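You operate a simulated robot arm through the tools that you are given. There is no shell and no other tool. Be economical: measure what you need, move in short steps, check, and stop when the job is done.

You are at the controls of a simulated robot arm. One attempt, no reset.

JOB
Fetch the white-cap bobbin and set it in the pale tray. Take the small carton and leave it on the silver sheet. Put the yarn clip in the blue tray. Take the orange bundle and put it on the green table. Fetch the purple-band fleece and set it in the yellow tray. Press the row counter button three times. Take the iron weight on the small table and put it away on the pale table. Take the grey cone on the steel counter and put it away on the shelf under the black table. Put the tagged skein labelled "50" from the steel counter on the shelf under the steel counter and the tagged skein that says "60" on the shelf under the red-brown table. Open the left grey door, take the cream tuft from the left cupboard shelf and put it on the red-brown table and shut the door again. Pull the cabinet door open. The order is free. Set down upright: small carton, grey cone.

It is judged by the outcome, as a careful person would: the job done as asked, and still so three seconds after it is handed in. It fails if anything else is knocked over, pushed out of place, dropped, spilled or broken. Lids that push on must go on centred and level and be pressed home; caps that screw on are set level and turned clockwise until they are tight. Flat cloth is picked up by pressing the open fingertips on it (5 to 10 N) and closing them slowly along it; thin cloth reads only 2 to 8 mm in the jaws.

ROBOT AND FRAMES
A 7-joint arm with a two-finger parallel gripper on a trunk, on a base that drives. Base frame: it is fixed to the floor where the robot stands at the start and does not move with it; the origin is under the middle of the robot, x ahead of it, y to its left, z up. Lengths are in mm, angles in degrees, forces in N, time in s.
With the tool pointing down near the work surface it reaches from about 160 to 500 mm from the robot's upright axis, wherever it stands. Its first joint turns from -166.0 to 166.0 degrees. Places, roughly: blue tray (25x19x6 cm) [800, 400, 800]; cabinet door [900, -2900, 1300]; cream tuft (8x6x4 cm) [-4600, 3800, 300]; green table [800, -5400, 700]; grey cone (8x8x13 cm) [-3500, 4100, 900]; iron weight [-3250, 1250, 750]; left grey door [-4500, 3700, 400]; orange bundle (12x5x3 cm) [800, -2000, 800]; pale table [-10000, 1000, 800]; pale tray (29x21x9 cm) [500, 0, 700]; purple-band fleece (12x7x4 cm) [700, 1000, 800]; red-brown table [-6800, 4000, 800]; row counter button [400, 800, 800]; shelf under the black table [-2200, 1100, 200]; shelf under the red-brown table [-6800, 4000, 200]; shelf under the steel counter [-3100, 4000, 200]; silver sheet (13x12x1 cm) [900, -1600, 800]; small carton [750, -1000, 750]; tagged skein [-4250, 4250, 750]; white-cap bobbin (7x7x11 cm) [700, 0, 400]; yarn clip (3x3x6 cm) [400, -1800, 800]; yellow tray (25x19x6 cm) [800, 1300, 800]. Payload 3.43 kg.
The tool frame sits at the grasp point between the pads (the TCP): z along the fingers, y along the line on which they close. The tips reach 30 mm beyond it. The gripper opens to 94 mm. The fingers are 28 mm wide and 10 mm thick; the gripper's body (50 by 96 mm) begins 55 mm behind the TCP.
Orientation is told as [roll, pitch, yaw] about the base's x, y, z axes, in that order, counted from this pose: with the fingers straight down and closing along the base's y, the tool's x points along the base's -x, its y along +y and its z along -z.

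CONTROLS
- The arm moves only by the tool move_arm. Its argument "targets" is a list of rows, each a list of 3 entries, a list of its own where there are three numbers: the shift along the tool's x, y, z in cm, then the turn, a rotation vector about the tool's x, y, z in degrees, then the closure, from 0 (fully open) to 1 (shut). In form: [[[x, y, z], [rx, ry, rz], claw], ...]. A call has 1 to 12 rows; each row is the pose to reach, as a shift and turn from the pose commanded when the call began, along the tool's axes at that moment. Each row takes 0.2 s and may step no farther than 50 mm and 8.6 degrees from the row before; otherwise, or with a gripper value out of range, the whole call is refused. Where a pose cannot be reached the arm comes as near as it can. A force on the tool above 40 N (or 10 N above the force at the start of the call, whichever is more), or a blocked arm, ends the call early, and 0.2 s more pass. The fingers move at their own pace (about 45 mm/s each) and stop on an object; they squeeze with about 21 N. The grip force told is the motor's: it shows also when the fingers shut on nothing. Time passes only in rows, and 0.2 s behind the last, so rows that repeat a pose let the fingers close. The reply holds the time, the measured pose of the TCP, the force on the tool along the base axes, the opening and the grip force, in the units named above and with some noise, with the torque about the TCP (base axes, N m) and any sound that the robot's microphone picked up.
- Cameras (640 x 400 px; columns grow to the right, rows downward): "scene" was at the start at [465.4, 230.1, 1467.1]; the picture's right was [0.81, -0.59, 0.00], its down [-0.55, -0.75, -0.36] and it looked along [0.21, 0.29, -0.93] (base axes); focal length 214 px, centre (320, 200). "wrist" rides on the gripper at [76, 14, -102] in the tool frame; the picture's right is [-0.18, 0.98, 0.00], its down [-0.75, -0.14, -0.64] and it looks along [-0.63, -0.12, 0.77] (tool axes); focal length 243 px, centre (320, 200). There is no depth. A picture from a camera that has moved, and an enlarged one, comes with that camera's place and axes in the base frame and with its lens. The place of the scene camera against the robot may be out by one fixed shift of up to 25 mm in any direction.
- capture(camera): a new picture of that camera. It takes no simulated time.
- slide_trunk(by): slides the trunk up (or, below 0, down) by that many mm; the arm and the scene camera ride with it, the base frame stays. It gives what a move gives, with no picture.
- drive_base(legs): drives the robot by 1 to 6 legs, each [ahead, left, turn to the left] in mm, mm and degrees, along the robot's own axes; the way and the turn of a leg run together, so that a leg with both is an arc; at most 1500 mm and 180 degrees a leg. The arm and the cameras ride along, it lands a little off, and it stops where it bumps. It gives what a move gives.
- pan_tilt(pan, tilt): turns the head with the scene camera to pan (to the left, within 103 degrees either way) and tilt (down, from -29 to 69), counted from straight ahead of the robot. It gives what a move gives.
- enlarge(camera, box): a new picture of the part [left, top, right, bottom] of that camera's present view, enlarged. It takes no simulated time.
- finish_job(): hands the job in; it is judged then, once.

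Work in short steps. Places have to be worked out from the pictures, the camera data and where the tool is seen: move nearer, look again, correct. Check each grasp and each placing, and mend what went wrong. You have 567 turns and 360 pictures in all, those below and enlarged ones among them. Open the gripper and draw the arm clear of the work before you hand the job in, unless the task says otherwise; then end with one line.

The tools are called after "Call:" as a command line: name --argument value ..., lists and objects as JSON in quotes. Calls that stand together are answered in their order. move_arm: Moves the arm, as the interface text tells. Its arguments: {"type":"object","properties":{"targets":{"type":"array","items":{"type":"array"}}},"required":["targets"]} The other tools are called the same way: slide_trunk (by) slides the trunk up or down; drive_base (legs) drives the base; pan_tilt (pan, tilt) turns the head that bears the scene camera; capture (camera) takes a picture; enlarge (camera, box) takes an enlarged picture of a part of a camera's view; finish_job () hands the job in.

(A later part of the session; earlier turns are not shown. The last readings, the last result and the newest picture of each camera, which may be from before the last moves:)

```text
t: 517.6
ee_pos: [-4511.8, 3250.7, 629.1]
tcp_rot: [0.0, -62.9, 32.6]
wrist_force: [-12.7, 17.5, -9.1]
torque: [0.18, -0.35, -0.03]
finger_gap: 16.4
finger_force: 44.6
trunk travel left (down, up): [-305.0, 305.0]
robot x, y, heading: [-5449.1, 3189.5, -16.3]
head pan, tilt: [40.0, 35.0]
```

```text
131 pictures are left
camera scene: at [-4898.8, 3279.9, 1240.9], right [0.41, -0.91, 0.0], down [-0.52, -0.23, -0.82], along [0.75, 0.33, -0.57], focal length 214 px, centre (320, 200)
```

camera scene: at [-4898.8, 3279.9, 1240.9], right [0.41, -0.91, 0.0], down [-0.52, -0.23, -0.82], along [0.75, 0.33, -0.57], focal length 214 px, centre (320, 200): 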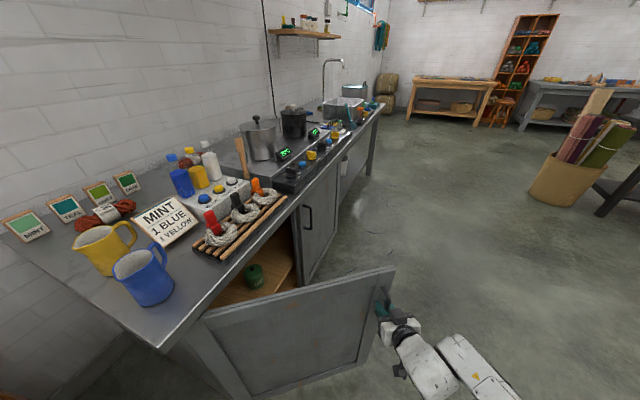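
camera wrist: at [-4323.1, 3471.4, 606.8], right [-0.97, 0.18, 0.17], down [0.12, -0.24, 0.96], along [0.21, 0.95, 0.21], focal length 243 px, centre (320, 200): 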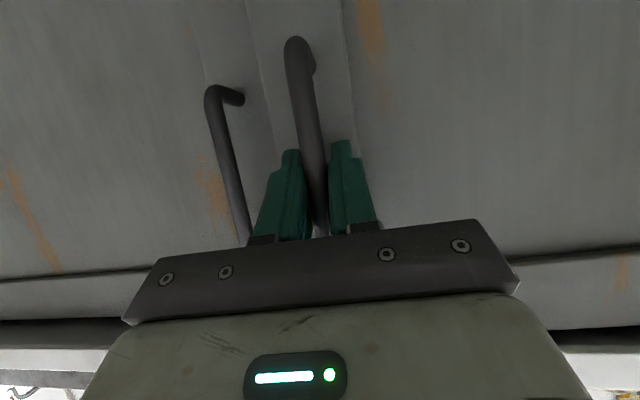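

Door is about 55° open, enough. Release the handle and retract, then move around to look inside from the south.

Call:
move_arm --targets '[[[0, 0, 0], [0, 0, 0], 0.7], [[0, 0, 0], [0, 0, 0], 0.4], [[0, 0, 0], [0, 0, 0], 0.4], [[0, 0, -3], [0, 0, 0], 0.4], [[0, 0, -6], [0, 0, 0], 0.3], [[0, 0, -9], [0, 0, 0], 0.2], [[0, 0, -12], [0, 0, 0], 0]]'

Call:
capture --camera "scene"

```text
t: 519.2
ee_pos: [-4601.4, 3191.8, 683.0]
tcp_rot: [-0.1, -62.9, 32.6]
wrist_force: [-0.3, 0.6, -0.2]
torque: [0.0, 0.02, 0.0]
finger_gap: 94.1
finger_force: 0.1
trunk travel left (down, up): [-305.0, 305.0]
robot x, y, heading: [-5449.9, 3189.8, -16.0]
head pan, tilt: [40.0, 35.0]
```

```text
130 pictures are left
camera scene: at [-4898.8, 3279.8, 1240.9], right [0.41, -0.91, 0.0], down [-0.52, -0.23, -0.82], along [0.75, 0.33, -0.57], focal length 214 px, centre (320, 200)
```

scene: 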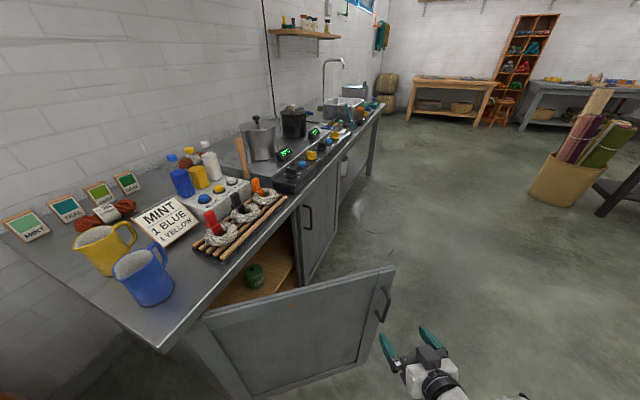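

Clear. Lower the trunk, drive south and east around the door, then turn to heading 67°.

Call:
slide_trunk --by -150

Call:
drive_base --legs '[[276, -961, 0], [865, 248, 0], [0, 0, 83]]'

Call:
capture --camera "wrist"

Call:
pan_tilt --pan 25 --tilt 30

Call:
capture --camera "scene"

```text
t: 520.9
ee_pos: [-4602.2, 3192.4, 534.6]
tcp_rot: [-0.1, -62.9, 32.5]
wrist_force: [-0.3, 0.9, -0.7]
torque: [-0.02, 0.0, 0.03]
finger_gap: 94.2
finger_force: 0.0
trunk travel left (down, up): [-155.0, 455.0]
robot x, y, heading: [-5449.9, 3188.3, -16.0]
head pan, tilt: [40.0, 35.0]
```

```text
t: 534.0
ee_pos: [-4454.0, 3028.8, 533.3]
tcp_rot: [-0.2, -62.9, 116.0]
wrist_force: [0.0, -0.2, 0.9]
torque: [-0.01, 0.0, -0.02]
finger_gap: 93.8
finger_force: 0.0
trunk travel left (down, up): [-155.0, 455.0]
robot x, y, heading: [-4548.4, 2189.9, 67.4]
head pan, tilt: [40.0, 35.0]
```

```text
129 pictures are left
camera wrist: at [-4413.3, 2909.8, 512.0], right [-0.92, -0.35, 0.16], down [0.23, -0.14, 0.96], along [-0.32, 0.92, 0.21], focal length 243 px, centre (320, 200)
```

wrist: 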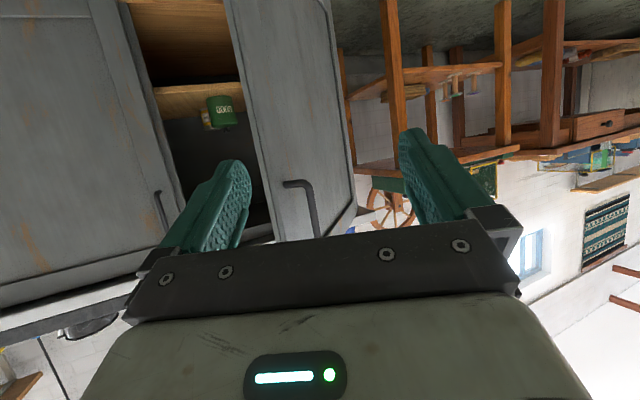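

```text
t: 534.8
ee_pos: [-4455.4, 3029.3, 532.4]
tcp_rot: [-0.1, -62.9, 116.0]
wrist_force: [-0.1, 0.2, 0.3]
torque: [-0.01, -0.03, -0.02]
finger_gap: 94.0
finger_force: 0.1
trunk travel left (down, up): [-155.0, 455.0]
robot x, y, heading: [-4547.7, 2186.6, 67.3]
head pan, tilt: [25.0, 30.0]
```

```text
128 pictures are left
camera scene: at [-4572.5, 2750.9, 1098.8], right [1.0, 0.04, 0.0], down [0.02, -0.5, -0.87], along [-0.04, 0.87, -0.5], focal length 214 px, centre (320, 200)
```

scene: 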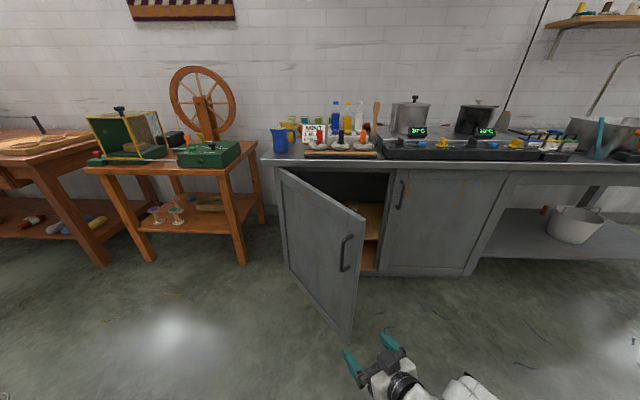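

The door hides part of the interior. I'll push it further open from inside: hand into the gap, then sweep west.

Call:
drive_base --legs '[[23, -55, 0], [268, 111, 0]]'

Call:
capture --camera "wrist"

Call:
capture --camera "scene"

```text
t: 537.0
ee_pos: [-4387.7, 3255.5, 532.5]
tcp_rot: [-0.6, -62.6, 116.1]
wrist_force: [0.3, -0.1, -0.8]
torque: [0.0, -0.03, 0.0]
finger_gap: 93.7
finger_force: 0.0
trunk travel left (down, up): [-155.0, 455.0]
robot x, y, heading: [-4488.3, 2415.2, 67.2]
head pan, tilt: [25.0, 30.0]
stopped in leg 2: the force on the tool passed its limit at 143 N (the readings are from after the stop); the commanded pose is now the measured one
```

```text
127 pictures are left
camera wrist: at [-4346.4, 3137.0, 511.4], right [-0.92, -0.35, 0.16], down [0.22, -0.14, 0.97], along [-0.31, 0.93, 0.21], focal length 243 px, centre (320, 200)
```

wrist: 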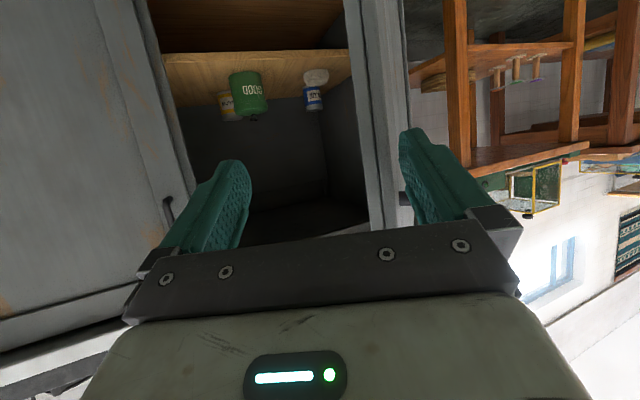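

```text
126 pictures are left
camera scene: at [-4509.2, 2979.7, 1098.7], right [1.0, 0.04, 0.0], down [0.02, -0.5, -0.87], along [-0.04, 0.87, -0.5], focal length 214 px, centre (320, 200)
```

scene: 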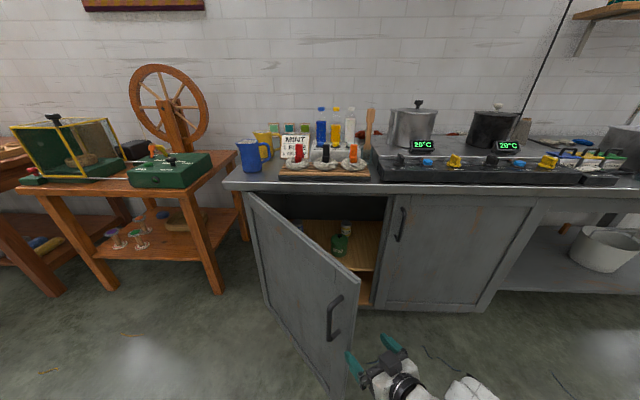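

Call:
enlarge --camera "wrist" --box '[160, 0, 400, 150]'

Call:
enlarge --camera "scene" --box '[260, 190, 420, 310]'

```text
2.67 times, centred on (280, 75) of wrist
camera zoom: at [-4346.4, 3137.0, 511.4], right [-0.92, -0.35, 0.16], down [0.22, -0.14, 0.97], along [-0.31, 0.93, 0.21], focal length 647 px, centre (427, 533)
```

zoom: 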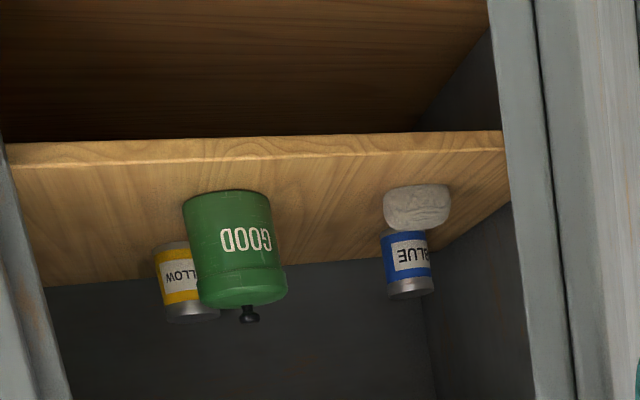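

```text
3.33 times, centred on (340, 250) of scene
camera zoom: at [-4509.2, 2979.7, 1098.7], right [1.0, 0.04, 0.0], down [0.02, -0.5, -0.87], along [-0.04, 0.87, -0.5], focal length 715 px, centre (253, 33)
```

zoom: 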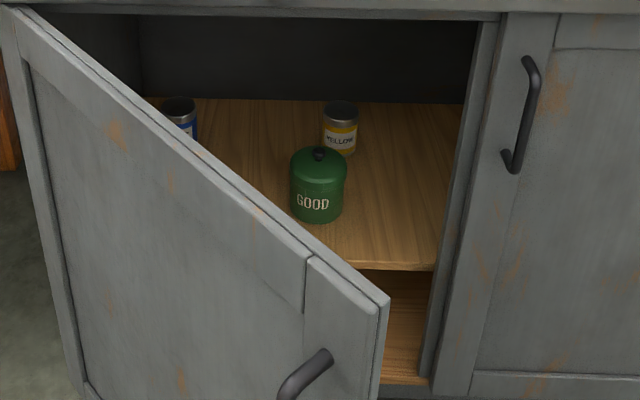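

The cream tuft is on the shelf in front of the BLUE can, at about (−4633, 3835, 315). The present opening suffices along a yaw-116° approach. Shift east 45 mm, and steepen the tool to −45° so the camera housing clears the shelf.

Call:
drive_base --legs '[[-12, -55, 0]]'

Call:
move_arm --targets '[[[0, 0, 0], [0, 6, 0], 0], [[0, 0, 0], [0, 12, 0], 0], [[0, 0, 0], [0, 18, 0], 0]]'

Call:
capture --camera "wrist"

Call:
capture --camera "scene"

```text
t: 538.0
ee_pos: [-4341.4, 3224.3, 532.1]
tcp_rot: [-0.4, -62.7, 116.2]
wrist_force: [0.6, -0.1, -0.2]
torque: [0.01, -0.01, -0.02]
finger_gap: 94.1
finger_force: 0.1
trunk travel left (down, up): [-155.0, 455.0]
robot x, y, heading: [-4444.1, 2382.7, 67.2]
head pan, tilt: [25.0, 30.0]
```

```text
t: 538.8
ee_pos: [-4339.2, 3224.6, 531.1]
tcp_rot: [-0.2, -44.5, 115.8]
wrist_force: [-0.1, 0.3, -0.7]
torque: [0.02, -0.01, -0.01]
finger_gap: 93.6
finger_force: 0.1
trunk travel left (down, up): [-155.0, 455.0]
robot x, y, heading: [-4438.9, 2384.4, 67.3]
head pan, tilt: [25.0, 30.0]
```

```text
123 pictures are left
camera wrist: at [-4299.3, 3104.0, 551.2], right [-0.94, -0.31, 0.13], down [0.09, 0.14, 0.99], along [-0.32, 0.94, -0.1], focal length 243 px, centre (320, 200)
```

wrist: 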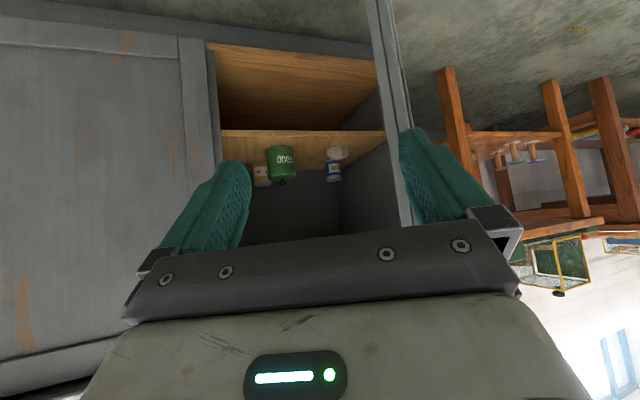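

```text
122 pictures are left
camera scene: at [-4462.2, 2947.2, 1098.7], right [1.0, 0.04, 0.0], down [0.02, -0.5, -0.87], along [-0.04, 0.87, -0.5], focal length 214 px, centre (320, 200)
```

scene: 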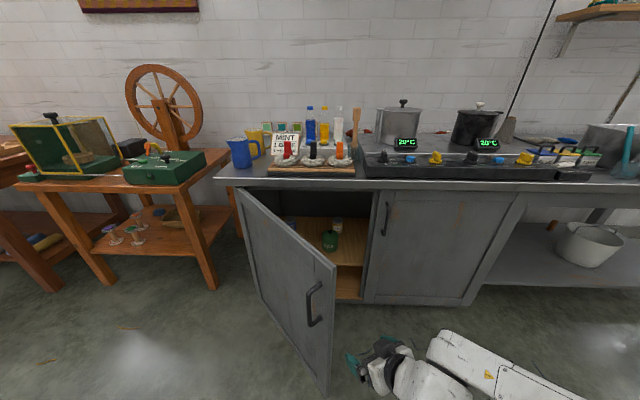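

Lower 100 mm, then go in along the approach line by 300 mm and look again.

Call:
slide_trunk --by -90

Call:
drive_base --legs '[[198, 225, 0]]'

Call:
capture --camera "wrist"

Call:
capture --camera "scene"

```text
t: 540.0
ee_pos: [-4341.5, 3225.0, 441.8]
tcp_rot: [-0.4, -44.6, 115.9]
wrist_force: [0.0, 1.1, 0.5]
torque: [-0.01, 0.0, 0.02]
finger_gap: 94.0
finger_force: 0.1
trunk travel left (down, up): [-65.0, 545.0]
robot x, y, heading: [-4439.1, 2382.9, 67.3]
head pan, tilt: [25.0, 30.0]
```

```text
t: 541.2
ee_pos: [-4364.6, 3279.4, 442.4]
tcp_rot: [-0.5, -44.1, 115.8]
wrist_force: [6.2, -5.9, 6.9]
torque: [-0.05, 0.41, 0.38]
finger_gap: 92.4
finger_force: 0.0
trunk travel left (down, up): [-65.0, 545.0]
robot x, y, heading: [-4465.2, 2441.9, 67.3]
head pan, tilt: [25.0, 30.0]
stopped in leg 1: the force on the tool passed its limit at 119 N (the readings are from after the stop); the commanded pose is now the measured one
```

```text
121 pictures are left
camera wrist: at [-4323.1, 3159.8, 462.2], right [-0.94, -0.3, 0.12], down [0.08, 0.14, 0.99], along [-0.32, 0.94, -0.11], focal length 243 px, centre (320, 200)
```

wrist: 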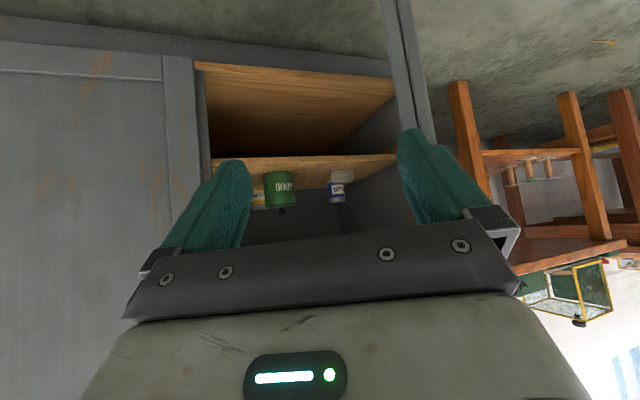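

```text
120 pictures are left
camera scene: at [-4488.9, 3004.9, 1008.7], right [1.0, 0.04, 0.0], down [0.02, -0.5, -0.87], along [-0.03, 0.87, -0.5], focal length 214 px, centre (320, 200)
```

scene: 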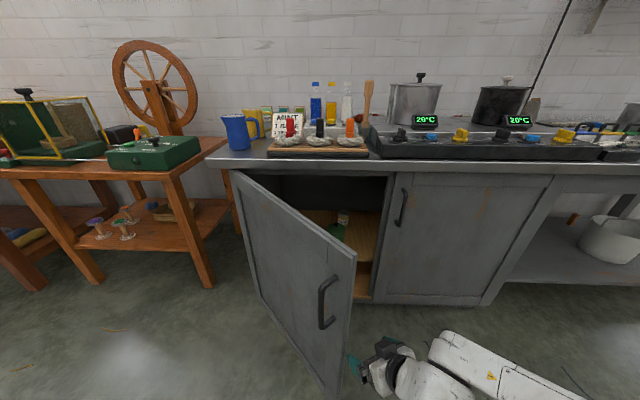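

The west finger meets the door's edge; the door is only ~46° open. Go round its edge (east, then north) and push it wider from inside.

Call:
drive_base --legs '[[18, -85, 0], [129, 54, 0]]'

Call:
capture --camera "wrist"

Call:
capture --camera "scene"

```text
t: 543.2
ee_pos: [-4279.7, 3403.3, 441.1]
tcp_rot: [-0.3, -44.1, 115.9]
wrist_force: [0.0, 0.1, -0.1]
torque: [0.0, -0.01, 0.0]
finger_gap: 93.9
finger_force: 0.1
trunk travel left (down, up): [-65.0, 545.0]
robot x, y, heading: [-4381.8, 2568.7, 67.6]
head pan, tilt: [25.0, 30.0]
```

```text
119 pictures are left
camera wrist: at [-4238.5, 3283.7, 461.9], right [-0.94, -0.3, 0.12], down [0.08, 0.14, 0.99], along [-0.32, 0.94, -0.11], focal length 243 px, centre (320, 200)
```

wrist: 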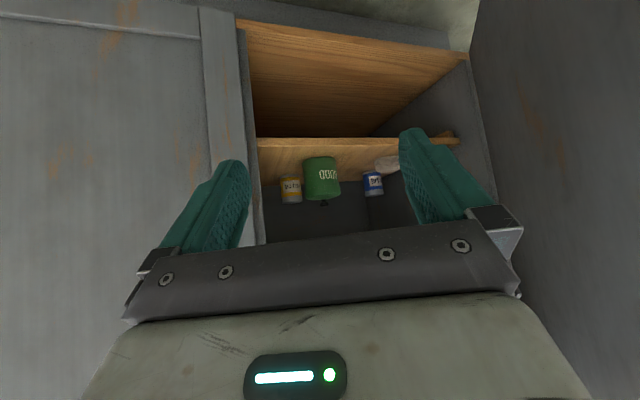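

```text
118 pictures are left
camera scene: at [-4403.9, 3129.1, 1008.8], right [1.0, 0.04, 0.0], down [0.02, -0.5, -0.87], along [-0.03, 0.87, -0.5], focal length 214 px, centre (320, 200)
```

scene: 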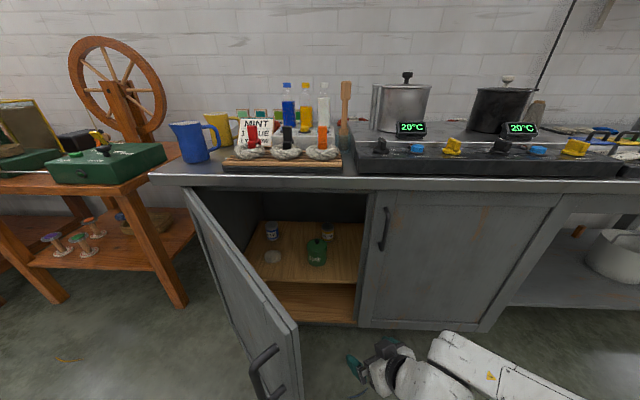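

Past the edge now, and the tuft is visible. Push the door wider with the arm sweeping WSW gently.

Call:
move_arm --targets '[[[0, 2, 0], [0, 0, 0], 0], [[0, 4, 0], [0, 0, 0], 0], [[0, 6, 0], [0, 0, 0], 0], [[0, 8, 0], [0, 0, 0], 0], [[0, 10, 0], [0, 0, 0], 0], [[0, 12, 0], [0, 0, 0], 0], [[0, 14, 0], [0, 0, 0], 0], [[0, 16, 0], [0, 0, 0], 0], [[0, 18, 0], [0, 0, 0], 0], [[0, 20, 0], [0, 0, 0], 0], [[0, 22, 0], [0, 0, 0], 0], [[0, 24, 0], [0, 0, 0], 0]]'

Call:
capture --camera "scene"

```text
t: 545.8
ee_pos: [-4495.1, 3299.3, 441.3]
tcp_rot: [-0.3, -44.2, 115.9]
wrist_force: [0.9, 1.1, 0.9]
torque: [0.0, 0.0, 0.02]
finger_gap: 94.1
finger_force: 0.0
trunk travel left (down, up): [-65.0, 545.0]
robot x, y, heading: [-4386.0, 2561.3, 67.3]
head pan, tilt: [25.0, 30.0]
```

```text
117 pictures are left
camera scene: at [-4403.6, 3129.1, 1008.8], right [1.0, 0.04, 0.0], down [0.02, -0.5, -0.87], along [-0.03, 0.87, -0.5], focal length 214 px, centre (320, 200)
```

scene: 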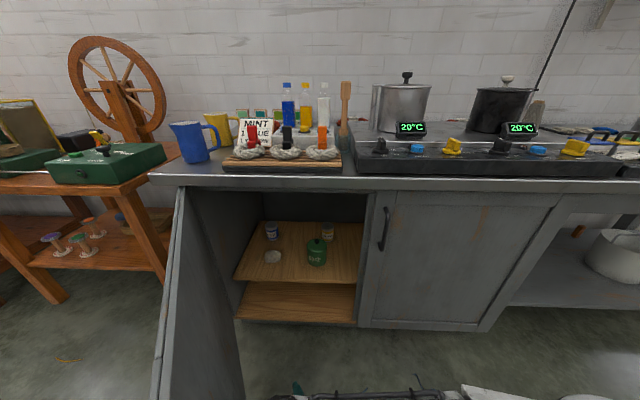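

Door is wide open now. Zoom on the tuft.

Call:
enlarge --camera "scene" --box '[230, 200, 370, 300]'

Call:
capture --camera "wrist"

```text
4.00 times, centred on (300, 250) of scene
camera zoom: at [-4403.6, 3129.1, 1008.8], right [1.0, 0.04, 0.0], down [0.02, -0.5, -0.87], along [-0.03, 0.87, -0.5], focal length 858 px, centre (400, 0)
```

zoom: 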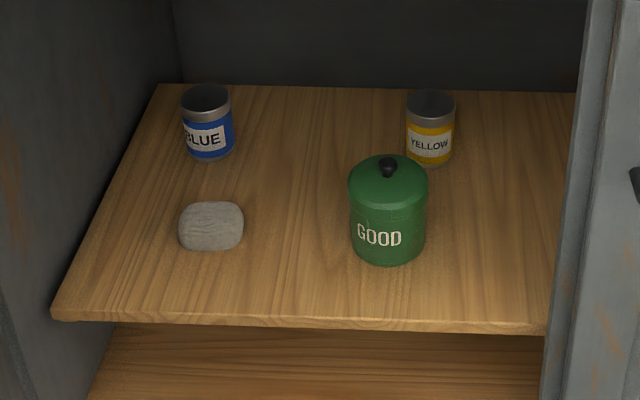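

```text
115 pictures are left
camera wrist: at [-4454.8, 3180.0, 460.7], right [-0.94, -0.3, 0.12], down [0.08, 0.14, 0.99], along [-0.32, 0.94, -0.11], focal length 243 px, centre (320, 200)
```

wrist: 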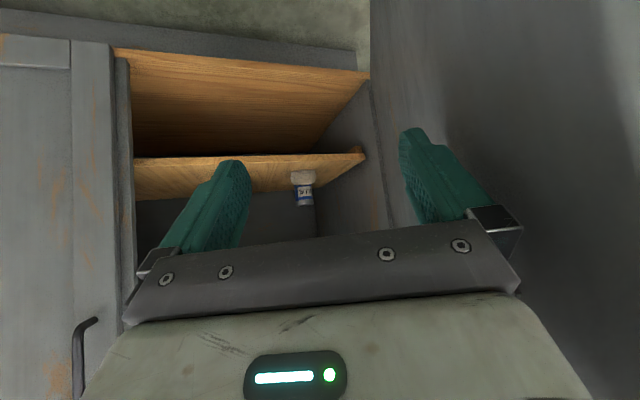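

Tuft ≈ 75 mm wide along x. Turn the tool to yaw ≈95°, and move to in front of the tuft.

Call:
move_arm --targets '[[[0, 0, 0], [4.9, 0, 5], 0], [[0, 0, 0], [9.7, 0, 10.1], 0], [[0, 0, 0], [14.6, 0, 15.1], 0]]'

Call:
drive_base --legs '[[310, 258, 0]]'

Call:
capture --camera "wrist"

Call:
capture --camera "scene"

```text
t: 546.6
ee_pos: [-4495.9, 3300.2, 441.8]
tcp_rot: [-0.3, -44.3, 94.5]
wrist_force: [0.4, 0.8, 0.2]
torque: [-0.01, -0.04, 0.02]
finger_gap: 93.8
finger_force: 0.0
trunk travel left (down, up): [-65.0, 545.0]
robot x, y, heading: [-4383.8, 2566.2, 67.5]
head pan, tilt: [25.0, 30.0]
```

```text
t: 549.0
ee_pos: [-4580.8, 3649.8, 441.5]
tcp_rot: [-0.3, -44.2, 93.3]
wrist_force: [0.2, -0.1, -0.4]
torque: [0.01, 0.01, 0.0]
finger_gap: 94.0
finger_force: 0.1
trunk travel left (down, up): [-65.0, 545.0]
robot x, y, heading: [-4487.2, 2912.9, 65.8]
head pan, tilt: [25.0, 30.0]
stopped in leg 1: the robot was blocked; the commanded pose is now the measured one
```

```text
114 pictures are left
camera wrist: at [-4588.2, 3523.6, 460.6], right [-0.99, 0.08, 0.12], down [0.13, 0.1, 0.99], along [0.06, 0.99, -0.11], focal length 243 px, centre (320, 200)
```

wrist: 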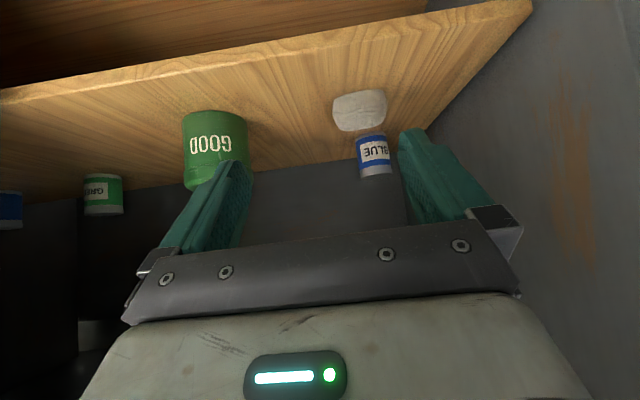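

```text
113 pictures are left
camera scene: at [-4492.4, 3477.1, 1008.8], right [1.0, 0.02, 0.0], down [0.01, -0.5, -0.87], along [-0.01, 0.87, -0.5], focal length 214 px, centre (320, 200)
```

scene: 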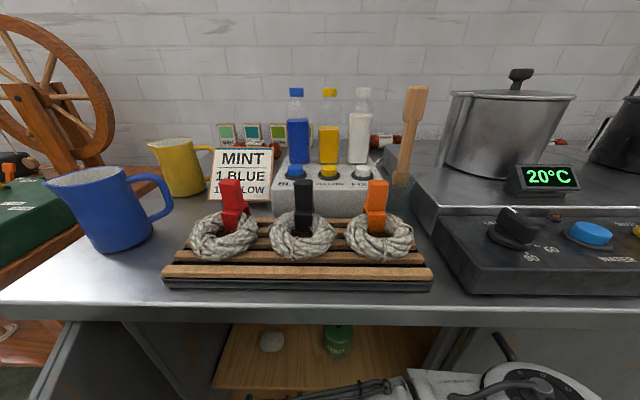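

The elbow touches the right door's handle. Back the base 60 mm and extend the arm instead (which swings the elbow away).

Call:
drive_base --legs '[[-55, -25, 0]]'

Call:
move_arm --targets '[[[-3.1, 0.7, 3], [0, 0, 0], 0], [[-6.2, 1.5, 6], [0, 0, 0], 0], [[-9.3, 2.2, 9], [0, 0, 0], 0]]'

Call:
capture --camera "wrist"

Call:
capture --camera "scene"

```text
t: 550.0
ee_pos: [-4579.5, 3589.2, 440.6]
tcp_rot: [-0.3, -44.2, 93.4]
wrist_force: [-0.1, 0.0, 0.5]
torque: [-0.02, 0.04, -0.01]
finger_gap: 94.0
finger_force: 0.1
trunk travel left (down, up): [-65.0, 545.0]
robot x, y, heading: [-4484.2, 2855.0, 65.8]
head pan, tilt: [25.0, 30.0]
```

```text
t: 550.8
ee_pos: [-4608.3, 3717.1, 441.0]
tcp_rot: [-0.3, -44.3, 93.5]
wrist_force: [-0.2, -0.1, -0.7]
torque: [0.01, 0.0, -0.03]
finger_gap: 94.1
finger_force: 0.1
trunk travel left (down, up): [-65.0, 545.0]
robot x, y, heading: [-4482.5, 2852.0, 66.0]
head pan, tilt: [25.0, 30.0]
```

```text
112 pictures are left
camera wrist: at [-4616.2, 3590.9, 461.0], right [-0.99, 0.08, 0.13], down [0.13, 0.1, 0.99], along [0.07, 0.99, -0.11], focal length 243 px, centre (320, 200)
```

wrist: 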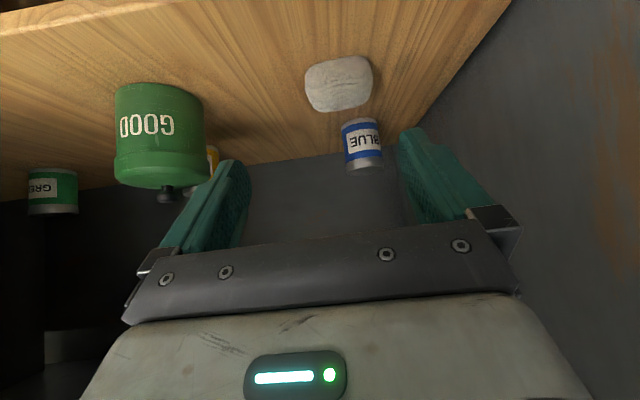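

```text
111 pictures are left
camera scene: at [-4491.1, 3416.5, 1008.8], right [1.0, 0.01, 0.0], down [0.01, -0.5, -0.87], along [-0.01, 0.87, -0.5], focal length 214 px, centre (320, 200)
```

scene: 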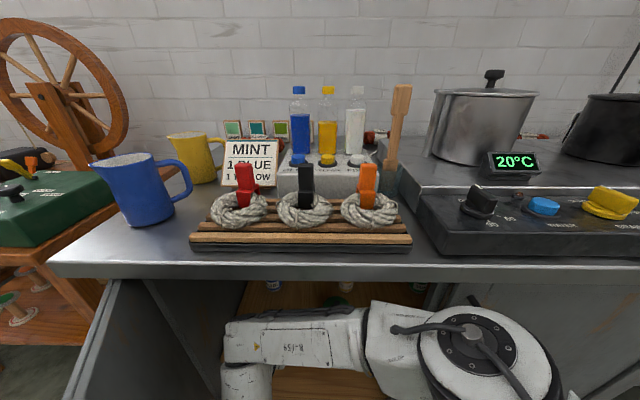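

Tuft centre ≈ (−4632, 3828, 318). Advance along the tool axis 150 mm with a 24 mm westward shift.

Call:
move_arm --targets '[[[-0.3, 2.4, 1], [0, 0, 0], 0], [[-0.6, 2.4, 4], [0, 0, 0], 0], [[-0.6, 2.4, 7.5], [0, 0, 0], 0], [[-0.6, 2.4, 10.5], [0, 0, 0], 0]]'

Call:
capture --camera "wrist"

```text
t: 551.8
ee_pos: [-4635.7, 3793.1, 370.4]
tcp_rot: [-0.3, -44.2, 93.3]
wrist_force: [0.9, -0.3, 0.2]
torque: [-0.01, 0.04, -0.01]
finger_gap: 94.0
finger_force: 0.0
trunk travel left (down, up): [-65.0, 545.0]
robot x, y, heading: [-4480.8, 2852.7, 65.9]
head pan, tilt: [25.0, 30.0]
```

```text
110 pictures are left
camera wrist: at [-4643.7, 3667.2, 390.1], right [-0.99, 0.08, 0.12], down [0.13, 0.1, 0.99], along [0.07, 0.99, -0.11], focal length 243 px, centre (320, 200)
```

wrist: 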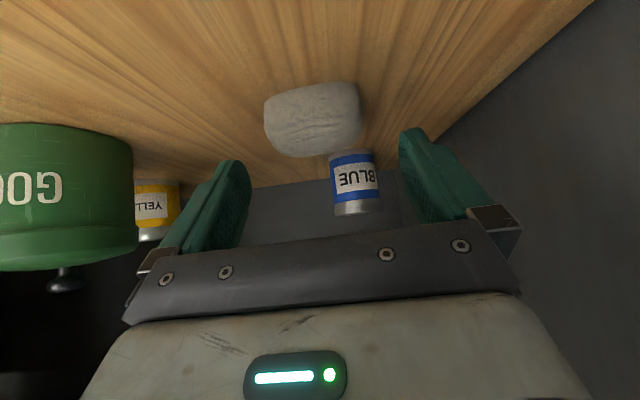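

Call:
move_arm --targets '[[[-0.2, -0.2, 2], [0, 0, 0], 0], [[-0.4, -0.2, 4], [0, 0, 0], 0], [[-0.5, -0.2, 5.5], [0, 0, 0], 0], [[-0.6, -0.2, 6.5], [0, 0, 0], 0], [[-0.6, -0.2, 7.3], [0, 0, 0], 0]]'

Call:
capture --camera "wrist"

```text
t: 553.0
ee_pos: [-4635.0, 3817.0, 349.4]
tcp_rot: [-0.2, -44.1, 93.3]
wrist_force: [0.4, 0.1, 0.3]
torque: [0.0, 0.02, 0.01]
finger_gap: 93.9
finger_force: 0.1
out of reach, approached as far as the arm can: row 2, 3, 4, 5
trunk travel left (down, up): [-65.0, 545.0]
robot x, y, heading: [-4484.8, 2851.1, 65.9]
head pan, tilt: [25.0, 30.0]
```

```text
109 pictures are left
camera wrist: at [-4643.1, 3689.8, 370.2], right [-0.99, 0.08, 0.12], down [0.13, 0.1, 0.99], along [0.07, 0.99, -0.11], focal length 243 px, centre (320, 200)
```

wrist: 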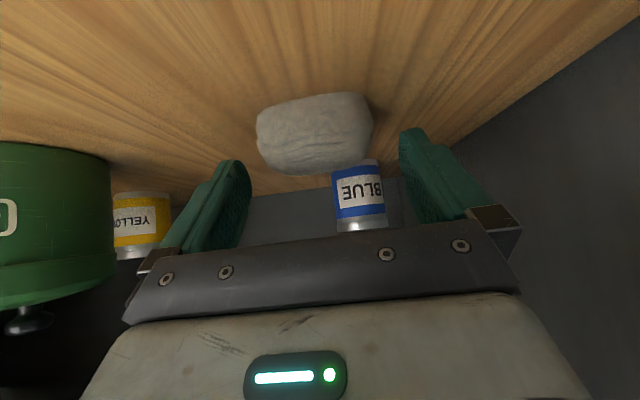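

Reach limit; use the trunk (−25 mm) and the base (+33 mm north) for the rest.

Call:
slide_trunk --by -25

Call:
drive_base --legs '[[32, 9, 0]]'

Call:
capture --camera "wrist"

```text
t: 553.6
ee_pos: [-4638.1, 3816.7, 330.7]
tcp_rot: [0.0, -44.5, 93.3]
wrist_force: [-0.1, -12.3, 15.2]
torque: [-0.16, -0.72, -0.63]
finger_gap: 93.5
finger_force: 0.0
trunk travel left (down, up): [-42.0, 568.0]
robot x, y, heading: [-4482.2, 2855.9, 65.8]
head pan, tilt: [25.0, 30.0]
stopped: the force on the tool passed its limit at 106 N (the readings are from after the stop); the commanded pose is now the measured one
```

```text
t: 554.4
ee_pos: [-4631.6, 3851.5, 330.9]
tcp_rot: [0.0, -44.5, 93.1]
wrist_force: [-1.0, -16.7, 24.8]
torque: [-0.21, -0.53, -0.19]
finger_gap: 91.1
finger_force: 0.1
trunk travel left (down, up): [-42.0, 568.0]
robot x, y, heading: [-4477.5, 2884.9, 65.5]
head pan, tilt: [25.0, 30.0]
```

```text
108 pictures are left
camera wrist: at [-4640.4, 3724.0, 350.9], right [-0.99, 0.08, 0.13], down [0.14, 0.1, 0.99], along [0.06, 0.99, -0.11], focal length 243 px, centre (320, 200)
```

wrist: 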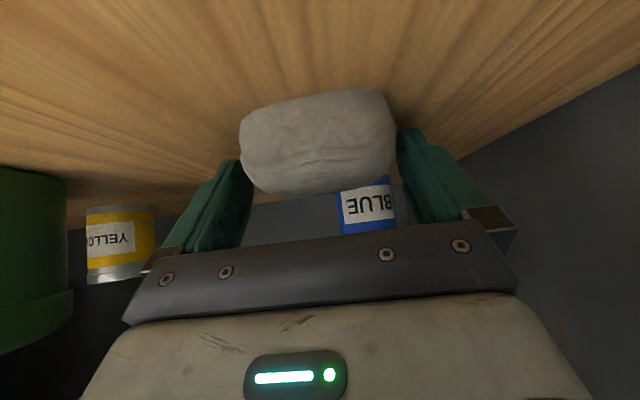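

Tips touch the shelf; raise 4 mm, shift 5 mm east and close on the tuft.

Call:
move_arm --targets '[[[-0.3, 0, -0.3], [0, 0, 0], 0], [[-0.3, -0.5, -0.3], [0, 0, 0], 0], [[-0.3, -0.4, -0.3], [0, 0, 0], 0.3], [[-0.3, -0.4, -0.3], [0, 0, 0], 0.6], [[-0.3, -0.4, -0.3], [0, 0, 0], 1], [[-0.3, -0.4, -0.3], [0, 0, 0], 1], [[-0.3, -0.4, -0.3], [0, 0, 0], 1]]'

Call:
capture --camera "wrist"

```text
t: 556.0
ee_pos: [-4629.2, 3851.5, 333.5]
tcp_rot: [-0.1, -44.4, 93.2]
wrist_force: [1.0, 0.7, 0.5]
torque: [0.0, 0.05, -0.02]
finger_gap: 72.9
finger_force: 21.0
trunk travel left (down, up): [-42.0, 568.0]
robot x, y, heading: [-4478.1, 2887.6, 65.8]
head pan, tilt: [25.0, 30.0]
```

```text
107 pictures are left
camera wrist: at [-4636.2, 3724.4, 354.5], right [-0.99, 0.08, 0.13], down [0.14, 0.1, 0.99], along [0.06, 0.99, -0.11], focal length 243 px, centre (320, 200)
```

wrist: 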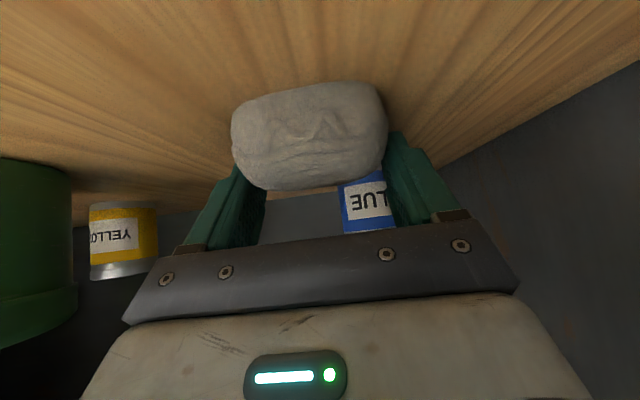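

Gripped. Lift 40 mm and back out south.

Call:
move_arm --targets '[[[-1.4, 0, -1.4], [0, 0, 0], 1], [[-2.8, 0, -2.9], [0, 0, 0], 1]]'

Call:
drive_base --legs '[[-220, -98, 0]]'

Call:
capture --camera "wrist"

Call:
capture --camera "scene"

```text
t: 556.6
ee_pos: [-4627.8, 3850.4, 373.8]
tcp_rot: [0.0, -44.4, 93.2]
wrist_force: [0.6, -0.5, 0.2]
torque: [-0.01, -0.04, -0.03]
finger_gap: 72.8
finger_force: 20.8
trunk travel left (down, up): [-42.0, 568.0]
robot x, y, heading: [-4480.1, 2883.5, 66.0]
head pan, tilt: [25.0, 30.0]
```

```text
t: 558.4
ee_pos: [-4631.0, 3608.4, 374.5]
tcp_rot: [0.0, -44.4, 93.1]
wrist_force: [0.1, -0.2, 0.1]
torque: [0.02, 0.0, 0.0]
finger_gap: 73.0
finger_force: 20.8
trunk travel left (down, up): [-42.0, 568.0]
robot x, y, heading: [-4477.6, 2643.2, 65.6]
head pan, tilt: [25.0, 30.0]
```

```text
106 pictures are left
camera wrist: at [-4638.5, 3480.7, 394.7], right [-0.99, 0.08, 0.13], down [0.14, 0.1, 0.99], along [0.06, 0.99, -0.11], focal length 243 px, centre (320, 200)
```

wrist: 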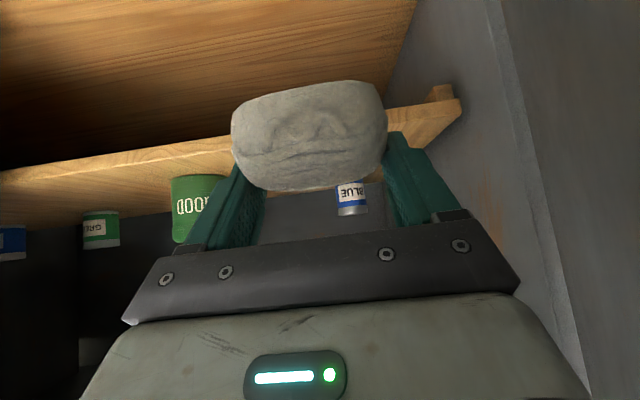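

```text
105 pictures are left
camera scene: at [-4488.2, 3206.3, 985.3], right [1.0, 0.01, 0.0], down [0.01, -0.5, -0.87], along [-0.01, 0.87, -0.5], focal length 214 px, centre (320, 200)
```

scene: 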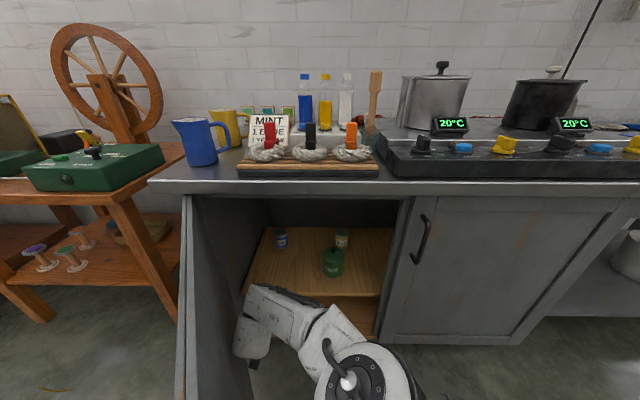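

Tuft is out. Drive south past the door, then west to the red-brown table.

Call:
drive_base --legs '[[-492, -223, 0], [-289, 638, 0], [-199, 1408, 0]]'

Call:
pan_tilt --pan 20 --tilt -20

Call:
capture --camera "scene"

Call:
capture --camera "wrist"

```text
t: 571.7
ee_pos: [-6683.2, 3483.2, 374.7]
tcp_rot: [0.0, -44.4, 92.1]
wrist_force: [-0.3, 0.0, -0.3]
torque: [-0.01, -0.04, 0.01]
finger_gap: 72.7
finger_force: 21.4
trunk travel left (down, up): [-42.0, 568.0]
robot x, y, heading: [-6550.9, 2516.3, 64.6]
head pan, tilt: [25.0, 30.0]
```

```text
t: 572.9
ee_pos: [-6683.6, 3483.9, 374.6]
tcp_rot: [0.0, -44.3, 92.1]
wrist_force: [0.2, 0.0, -0.2]
torque: [0.01, 0.0, -0.01]
finger_gap: 72.9
finger_force: 21.2
trunk travel left (down, up): [-42.0, 568.0]
robot x, y, heading: [-6549.1, 2519.9, 64.6]
head pan, tilt: [20.0, -20.0]
```

```text
104 pictures are left
camera scene: at [-6541.8, 3065.2, 1062.9], right [1.0, -0.09, 0.0], down [0.03, 0.34, -0.94], along [0.09, 0.94, 0.34], focal length 214 px, centre (320, 200)
```

scene: 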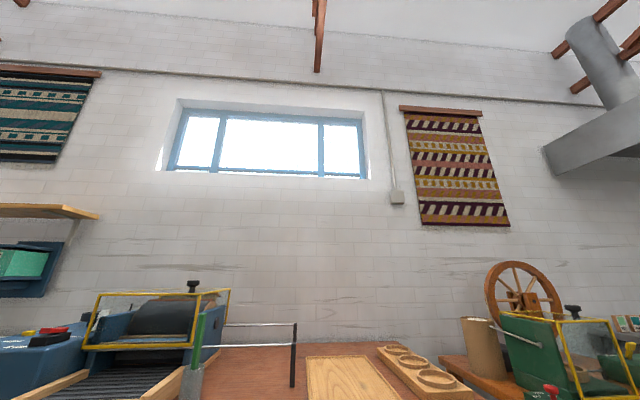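

```text
103 pictures are left
camera wrist: at [-6693.7, 3357.2, 394.7], right [-0.99, 0.1, 0.13], down [0.14, 0.09, 0.99], along [0.08, 0.99, -0.11], focal length 243 px, centre (320, 200)
```

wrist: 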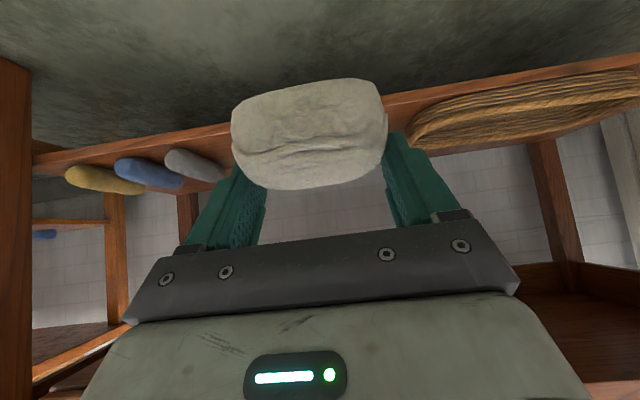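

Raise: trunk +250, then the arm up by 220 mm, in front of the table.

Call:
slide_trunk --by 250

Call:
move_arm --targets '[[[-2.8, 0, -2.9], [0, 0, 0], 1], [[-5.6, 0, -5.8], [0, 0, 0], 1], [[-8.3, 0, -8.6], [0, 0, 0], 1], [[-11.1, 0, -11.5], [0, 0, 0], 1], [[-13.9, 0, -14.4], [0, 0, 0], 1], [[-16.7, 0, -17.3], [0, 0, 0], 1]]'

Call:
capture --camera "wrist"

Call:
pan_tilt --pan 25 --tilt 35

Call:
capture --camera "scene"

```text
t: 575.5
ee_pos: [-6683.2, 3484.1, 625.1]
tcp_rot: [0.1, -44.4, 92.0]
wrist_force: [0.7, -0.7, -0.6]
torque: [0.0, 0.02, 0.02]
finger_gap: 72.7
finger_force: 21.0
trunk travel left (down, up): [-292.0, 318.0]
robot x, y, heading: [-6550.3, 2518.2, 64.7]
head pan, tilt: [20.0, -20.0]
```

```text
t: 576.9
ee_pos: [-6684.3, 3482.3, 864.2]
tcp_rot: [0.1, -44.4, 92.0]
wrist_force: [0.7, 0.0, -0.2]
torque: [0.04, -0.01, 0.0]
finger_gap: 72.9
finger_force: 20.8
trunk travel left (down, up): [-292.0, 318.0]
robot x, y, heading: [-6550.8, 2514.4, 64.8]
head pan, tilt: [20.0, -20.0]
```

```text
102 pictures are left
camera wrist: at [-6694.4, 3355.7, 885.1], right [-0.99, 0.1, 0.13], down [0.14, 0.1, 0.99], along [0.08, 0.99, -0.11], focal length 243 px, centre (320, 200)
```

wrist: 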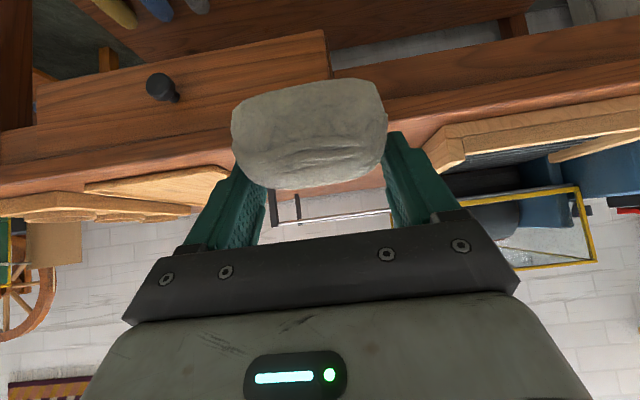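

```text
t: 578.1
ee_pos: [-6684.2, 3482.5, 865.4]
tcp_rot: [0.0, -44.4, 92.2]
wrist_force: [0.4, -0.3, 0.3]
torque: [0.04, -0.03, 0.0]
finger_gap: 73.0
finger_force: 21.3
trunk travel left (down, up): [-292.0, 318.0]
robot x, y, heading: [-6554.4, 2519.5, 64.8]
head pan, tilt: [25.0, 35.0]
```

```text
101 pictures are left
camera scene: at [-6548.3, 3077.6, 1227.6], right [1.0, 0.0, 0.0], down [0.0, -0.57, -0.82], along [0.0, 0.82, -0.57], focal length 214 px, centre (320, 200)
```

scene: 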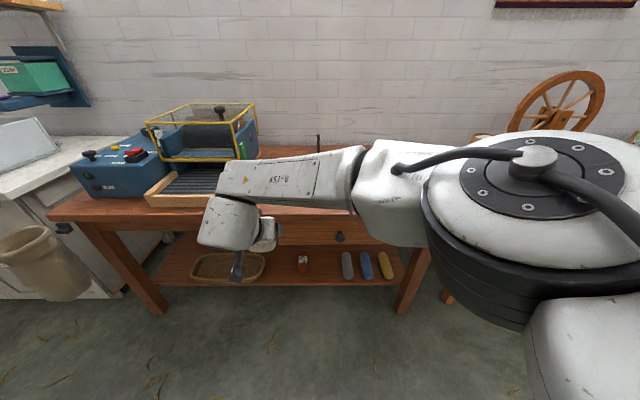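

Drive north 210 mm over the table's front middle.

Call:
drive_base --legs '[[195, 83, 0]]'

Call:
capture --camera "wrist"

Call:
capture --camera "scene"

```text
t: 579.8
ee_pos: [-6675.5, 3694.5, 866.1]
tcp_rot: [0.0, -44.4, 92.1]
wrist_force: [-0.2, -0.9, 0.1]
torque: [0.03, 0.0, -0.01]
finger_gap: 72.7
finger_force: 21.3
trunk travel left (down, up): [-292.0, 318.0]
robot x, y, heading: [-6546.7, 2728.6, 64.5]
head pan, tilt: [25.0, 35.0]
```

```text
100 pictures are left
camera wrist: at [-6686.7, 3568.0, 885.1], right [-0.99, 0.1, 0.13], down [0.14, 0.09, 0.99], along [0.08, 0.99, -0.11], focal length 243 px, centre (320, 200)
```

wrist: 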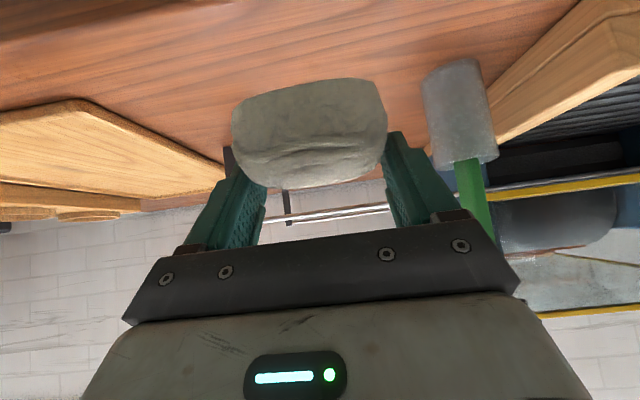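

```text
99 pictures are left
camera scene: at [-6540.7, 3289.6, 1227.6], right [1.0, 0.0, 0.0], down [0.0, -0.57, -0.82], along [0.0, 0.82, -0.57], focal length 214 px, centre (320, 200)
```

scene: 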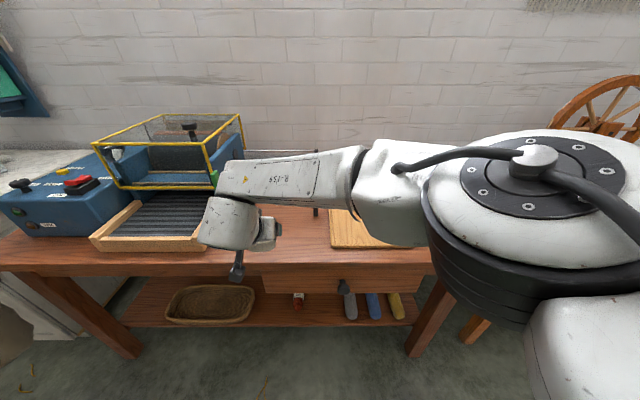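

The pen cup is at about x −6763; shift 24 mm east to centre between cup and board, then lower to contact.

Call:
drive_base --legs '[[10, -22, 0]]'

Call:
move_arm --targets '[[[0.7, 0, 0.7], [0, 0, 0], 1], [[1.4, 0, 1.4], [0, 0, 0], 1], [[1.8, 0, 1.9], [0, 0, 0], 1], [[2.1, 0, 2.2], [0, 0, 0], 1], [[2.4, 0, 2.5], [0, 0, 0], 1]]'

Call:
capture --camera "wrist"

```text
t: 580.6
ee_pos: [-6651.3, 3695.1, 865.4]
tcp_rot: [0.0, -44.4, 92.0]
wrist_force: [0.3, -0.2, 0.2]
torque: [-0.02, -0.03, 0.0]
finger_gap: 72.5
finger_force: 21.2
trunk travel left (down, up): [-292.0, 318.0]
robot x, y, heading: [-6518.2, 2731.3, 64.6]
head pan, tilt: [25.0, 35.0]
```

```text
t: 581.8
ee_pos: [-6651.9, 3695.2, 830.2]
tcp_rot: [0.0, -44.4, 92.0]
wrist_force: [0.4, 0.3, -1.2]
torque: [-0.02, 0.0, -0.04]
finger_gap: 72.6
finger_force: 20.9
trunk travel left (down, up): [-292.0, 318.0]
robot x, y, heading: [-6521.5, 2726.4, 64.6]
head pan, tilt: [25.0, 35.0]
```

```text
98 pictures are left
camera wrist: at [-6662.1, 3568.4, 849.9], right [-0.99, 0.1, 0.13], down [0.14, 0.09, 0.99], along [0.08, 0.99, -0.11], focal length 243 px, centre (320, 200)
```

wrist: 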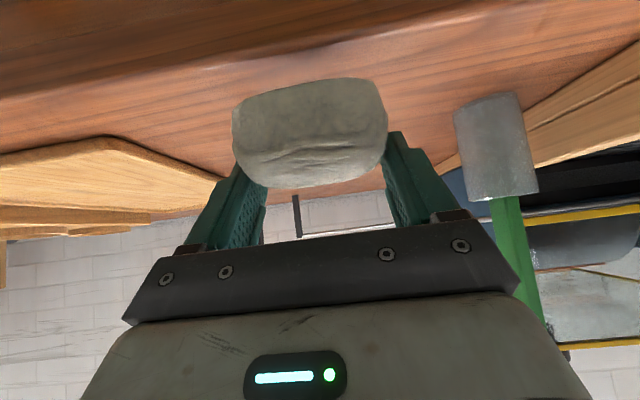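

Call:
move_arm --targets '[[[0.35, 0, 0.36], [0, 0, 0], 1], [[0.7, 0, 0.72], [0, 0, 0], 1], [[1.05, 0, 1.08], [0, 0, 0], 1], [[1.4, 0, 1.44], [0, 0, 0], 1]]'

Call:
capture --camera "wrist"

```text
t: 582.8
ee_pos: [-6651.3, 3695.6, 809.8]
tcp_rot: [-0.1, -44.3, 91.9]
wrist_force: [-0.3, 0.0, 0.2]
torque: [-0.02, -0.02, 0.01]
finger_gap: 72.3
finger_force: 21.0
trunk travel left (down, up): [-292.0, 318.0]
robot x, y, heading: [-6519.6, 2730.9, 64.5]
head pan, tilt: [25.0, 35.0]
```

```text
97 pictures are left
camera wrist: at [-6662.0, 3568.2, 830.0], right [-0.99, 0.1, 0.13], down [0.14, 0.09, 0.99], along [0.08, 0.99, -0.11], focal length 243 px, centre (320, 200)
```

wrist: 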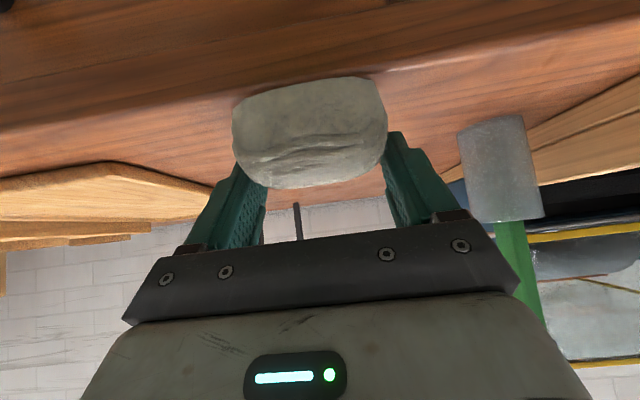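

Call:
move_arm --targets '[[[0.35, 0, 0.36], [0, 0, 0], 1], [[0.7, 0, 0.72], [0, 0, 0], 1], [[1.05, 0, 1.08], [0, 0, 0], 1], [[1.4, 0, 1.44], [0, 0, 0], 1]]'

Call:
capture --camera "wrist"

```text
t: 583.8
ee_pos: [-6653.2, 3695.1, 796.2]
tcp_rot: [0.2, -44.8, 91.9]
wrist_force: [3.5, -7.8, 30.3]
torque: [-0.29, 0.03, -0.05]
finger_gap: 72.6
finger_force: 20.9
trunk travel left (down, up): [-292.0, 318.0]
robot x, y, heading: [-6520.1, 2727.9, 64.9]
head pan, tilt: [25.0, 35.0]
```

```text
96 pictures are left
camera wrist: at [-6662.6, 3568.6, 814.5], right [-0.99, 0.1, 0.13], down [0.14, 0.09, 0.99], along [0.08, 0.99, -0.1], focal length 243 px, centre (320, 200)
```

wrist: 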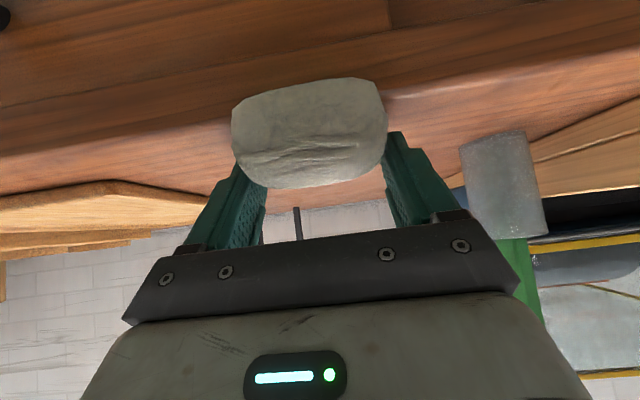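

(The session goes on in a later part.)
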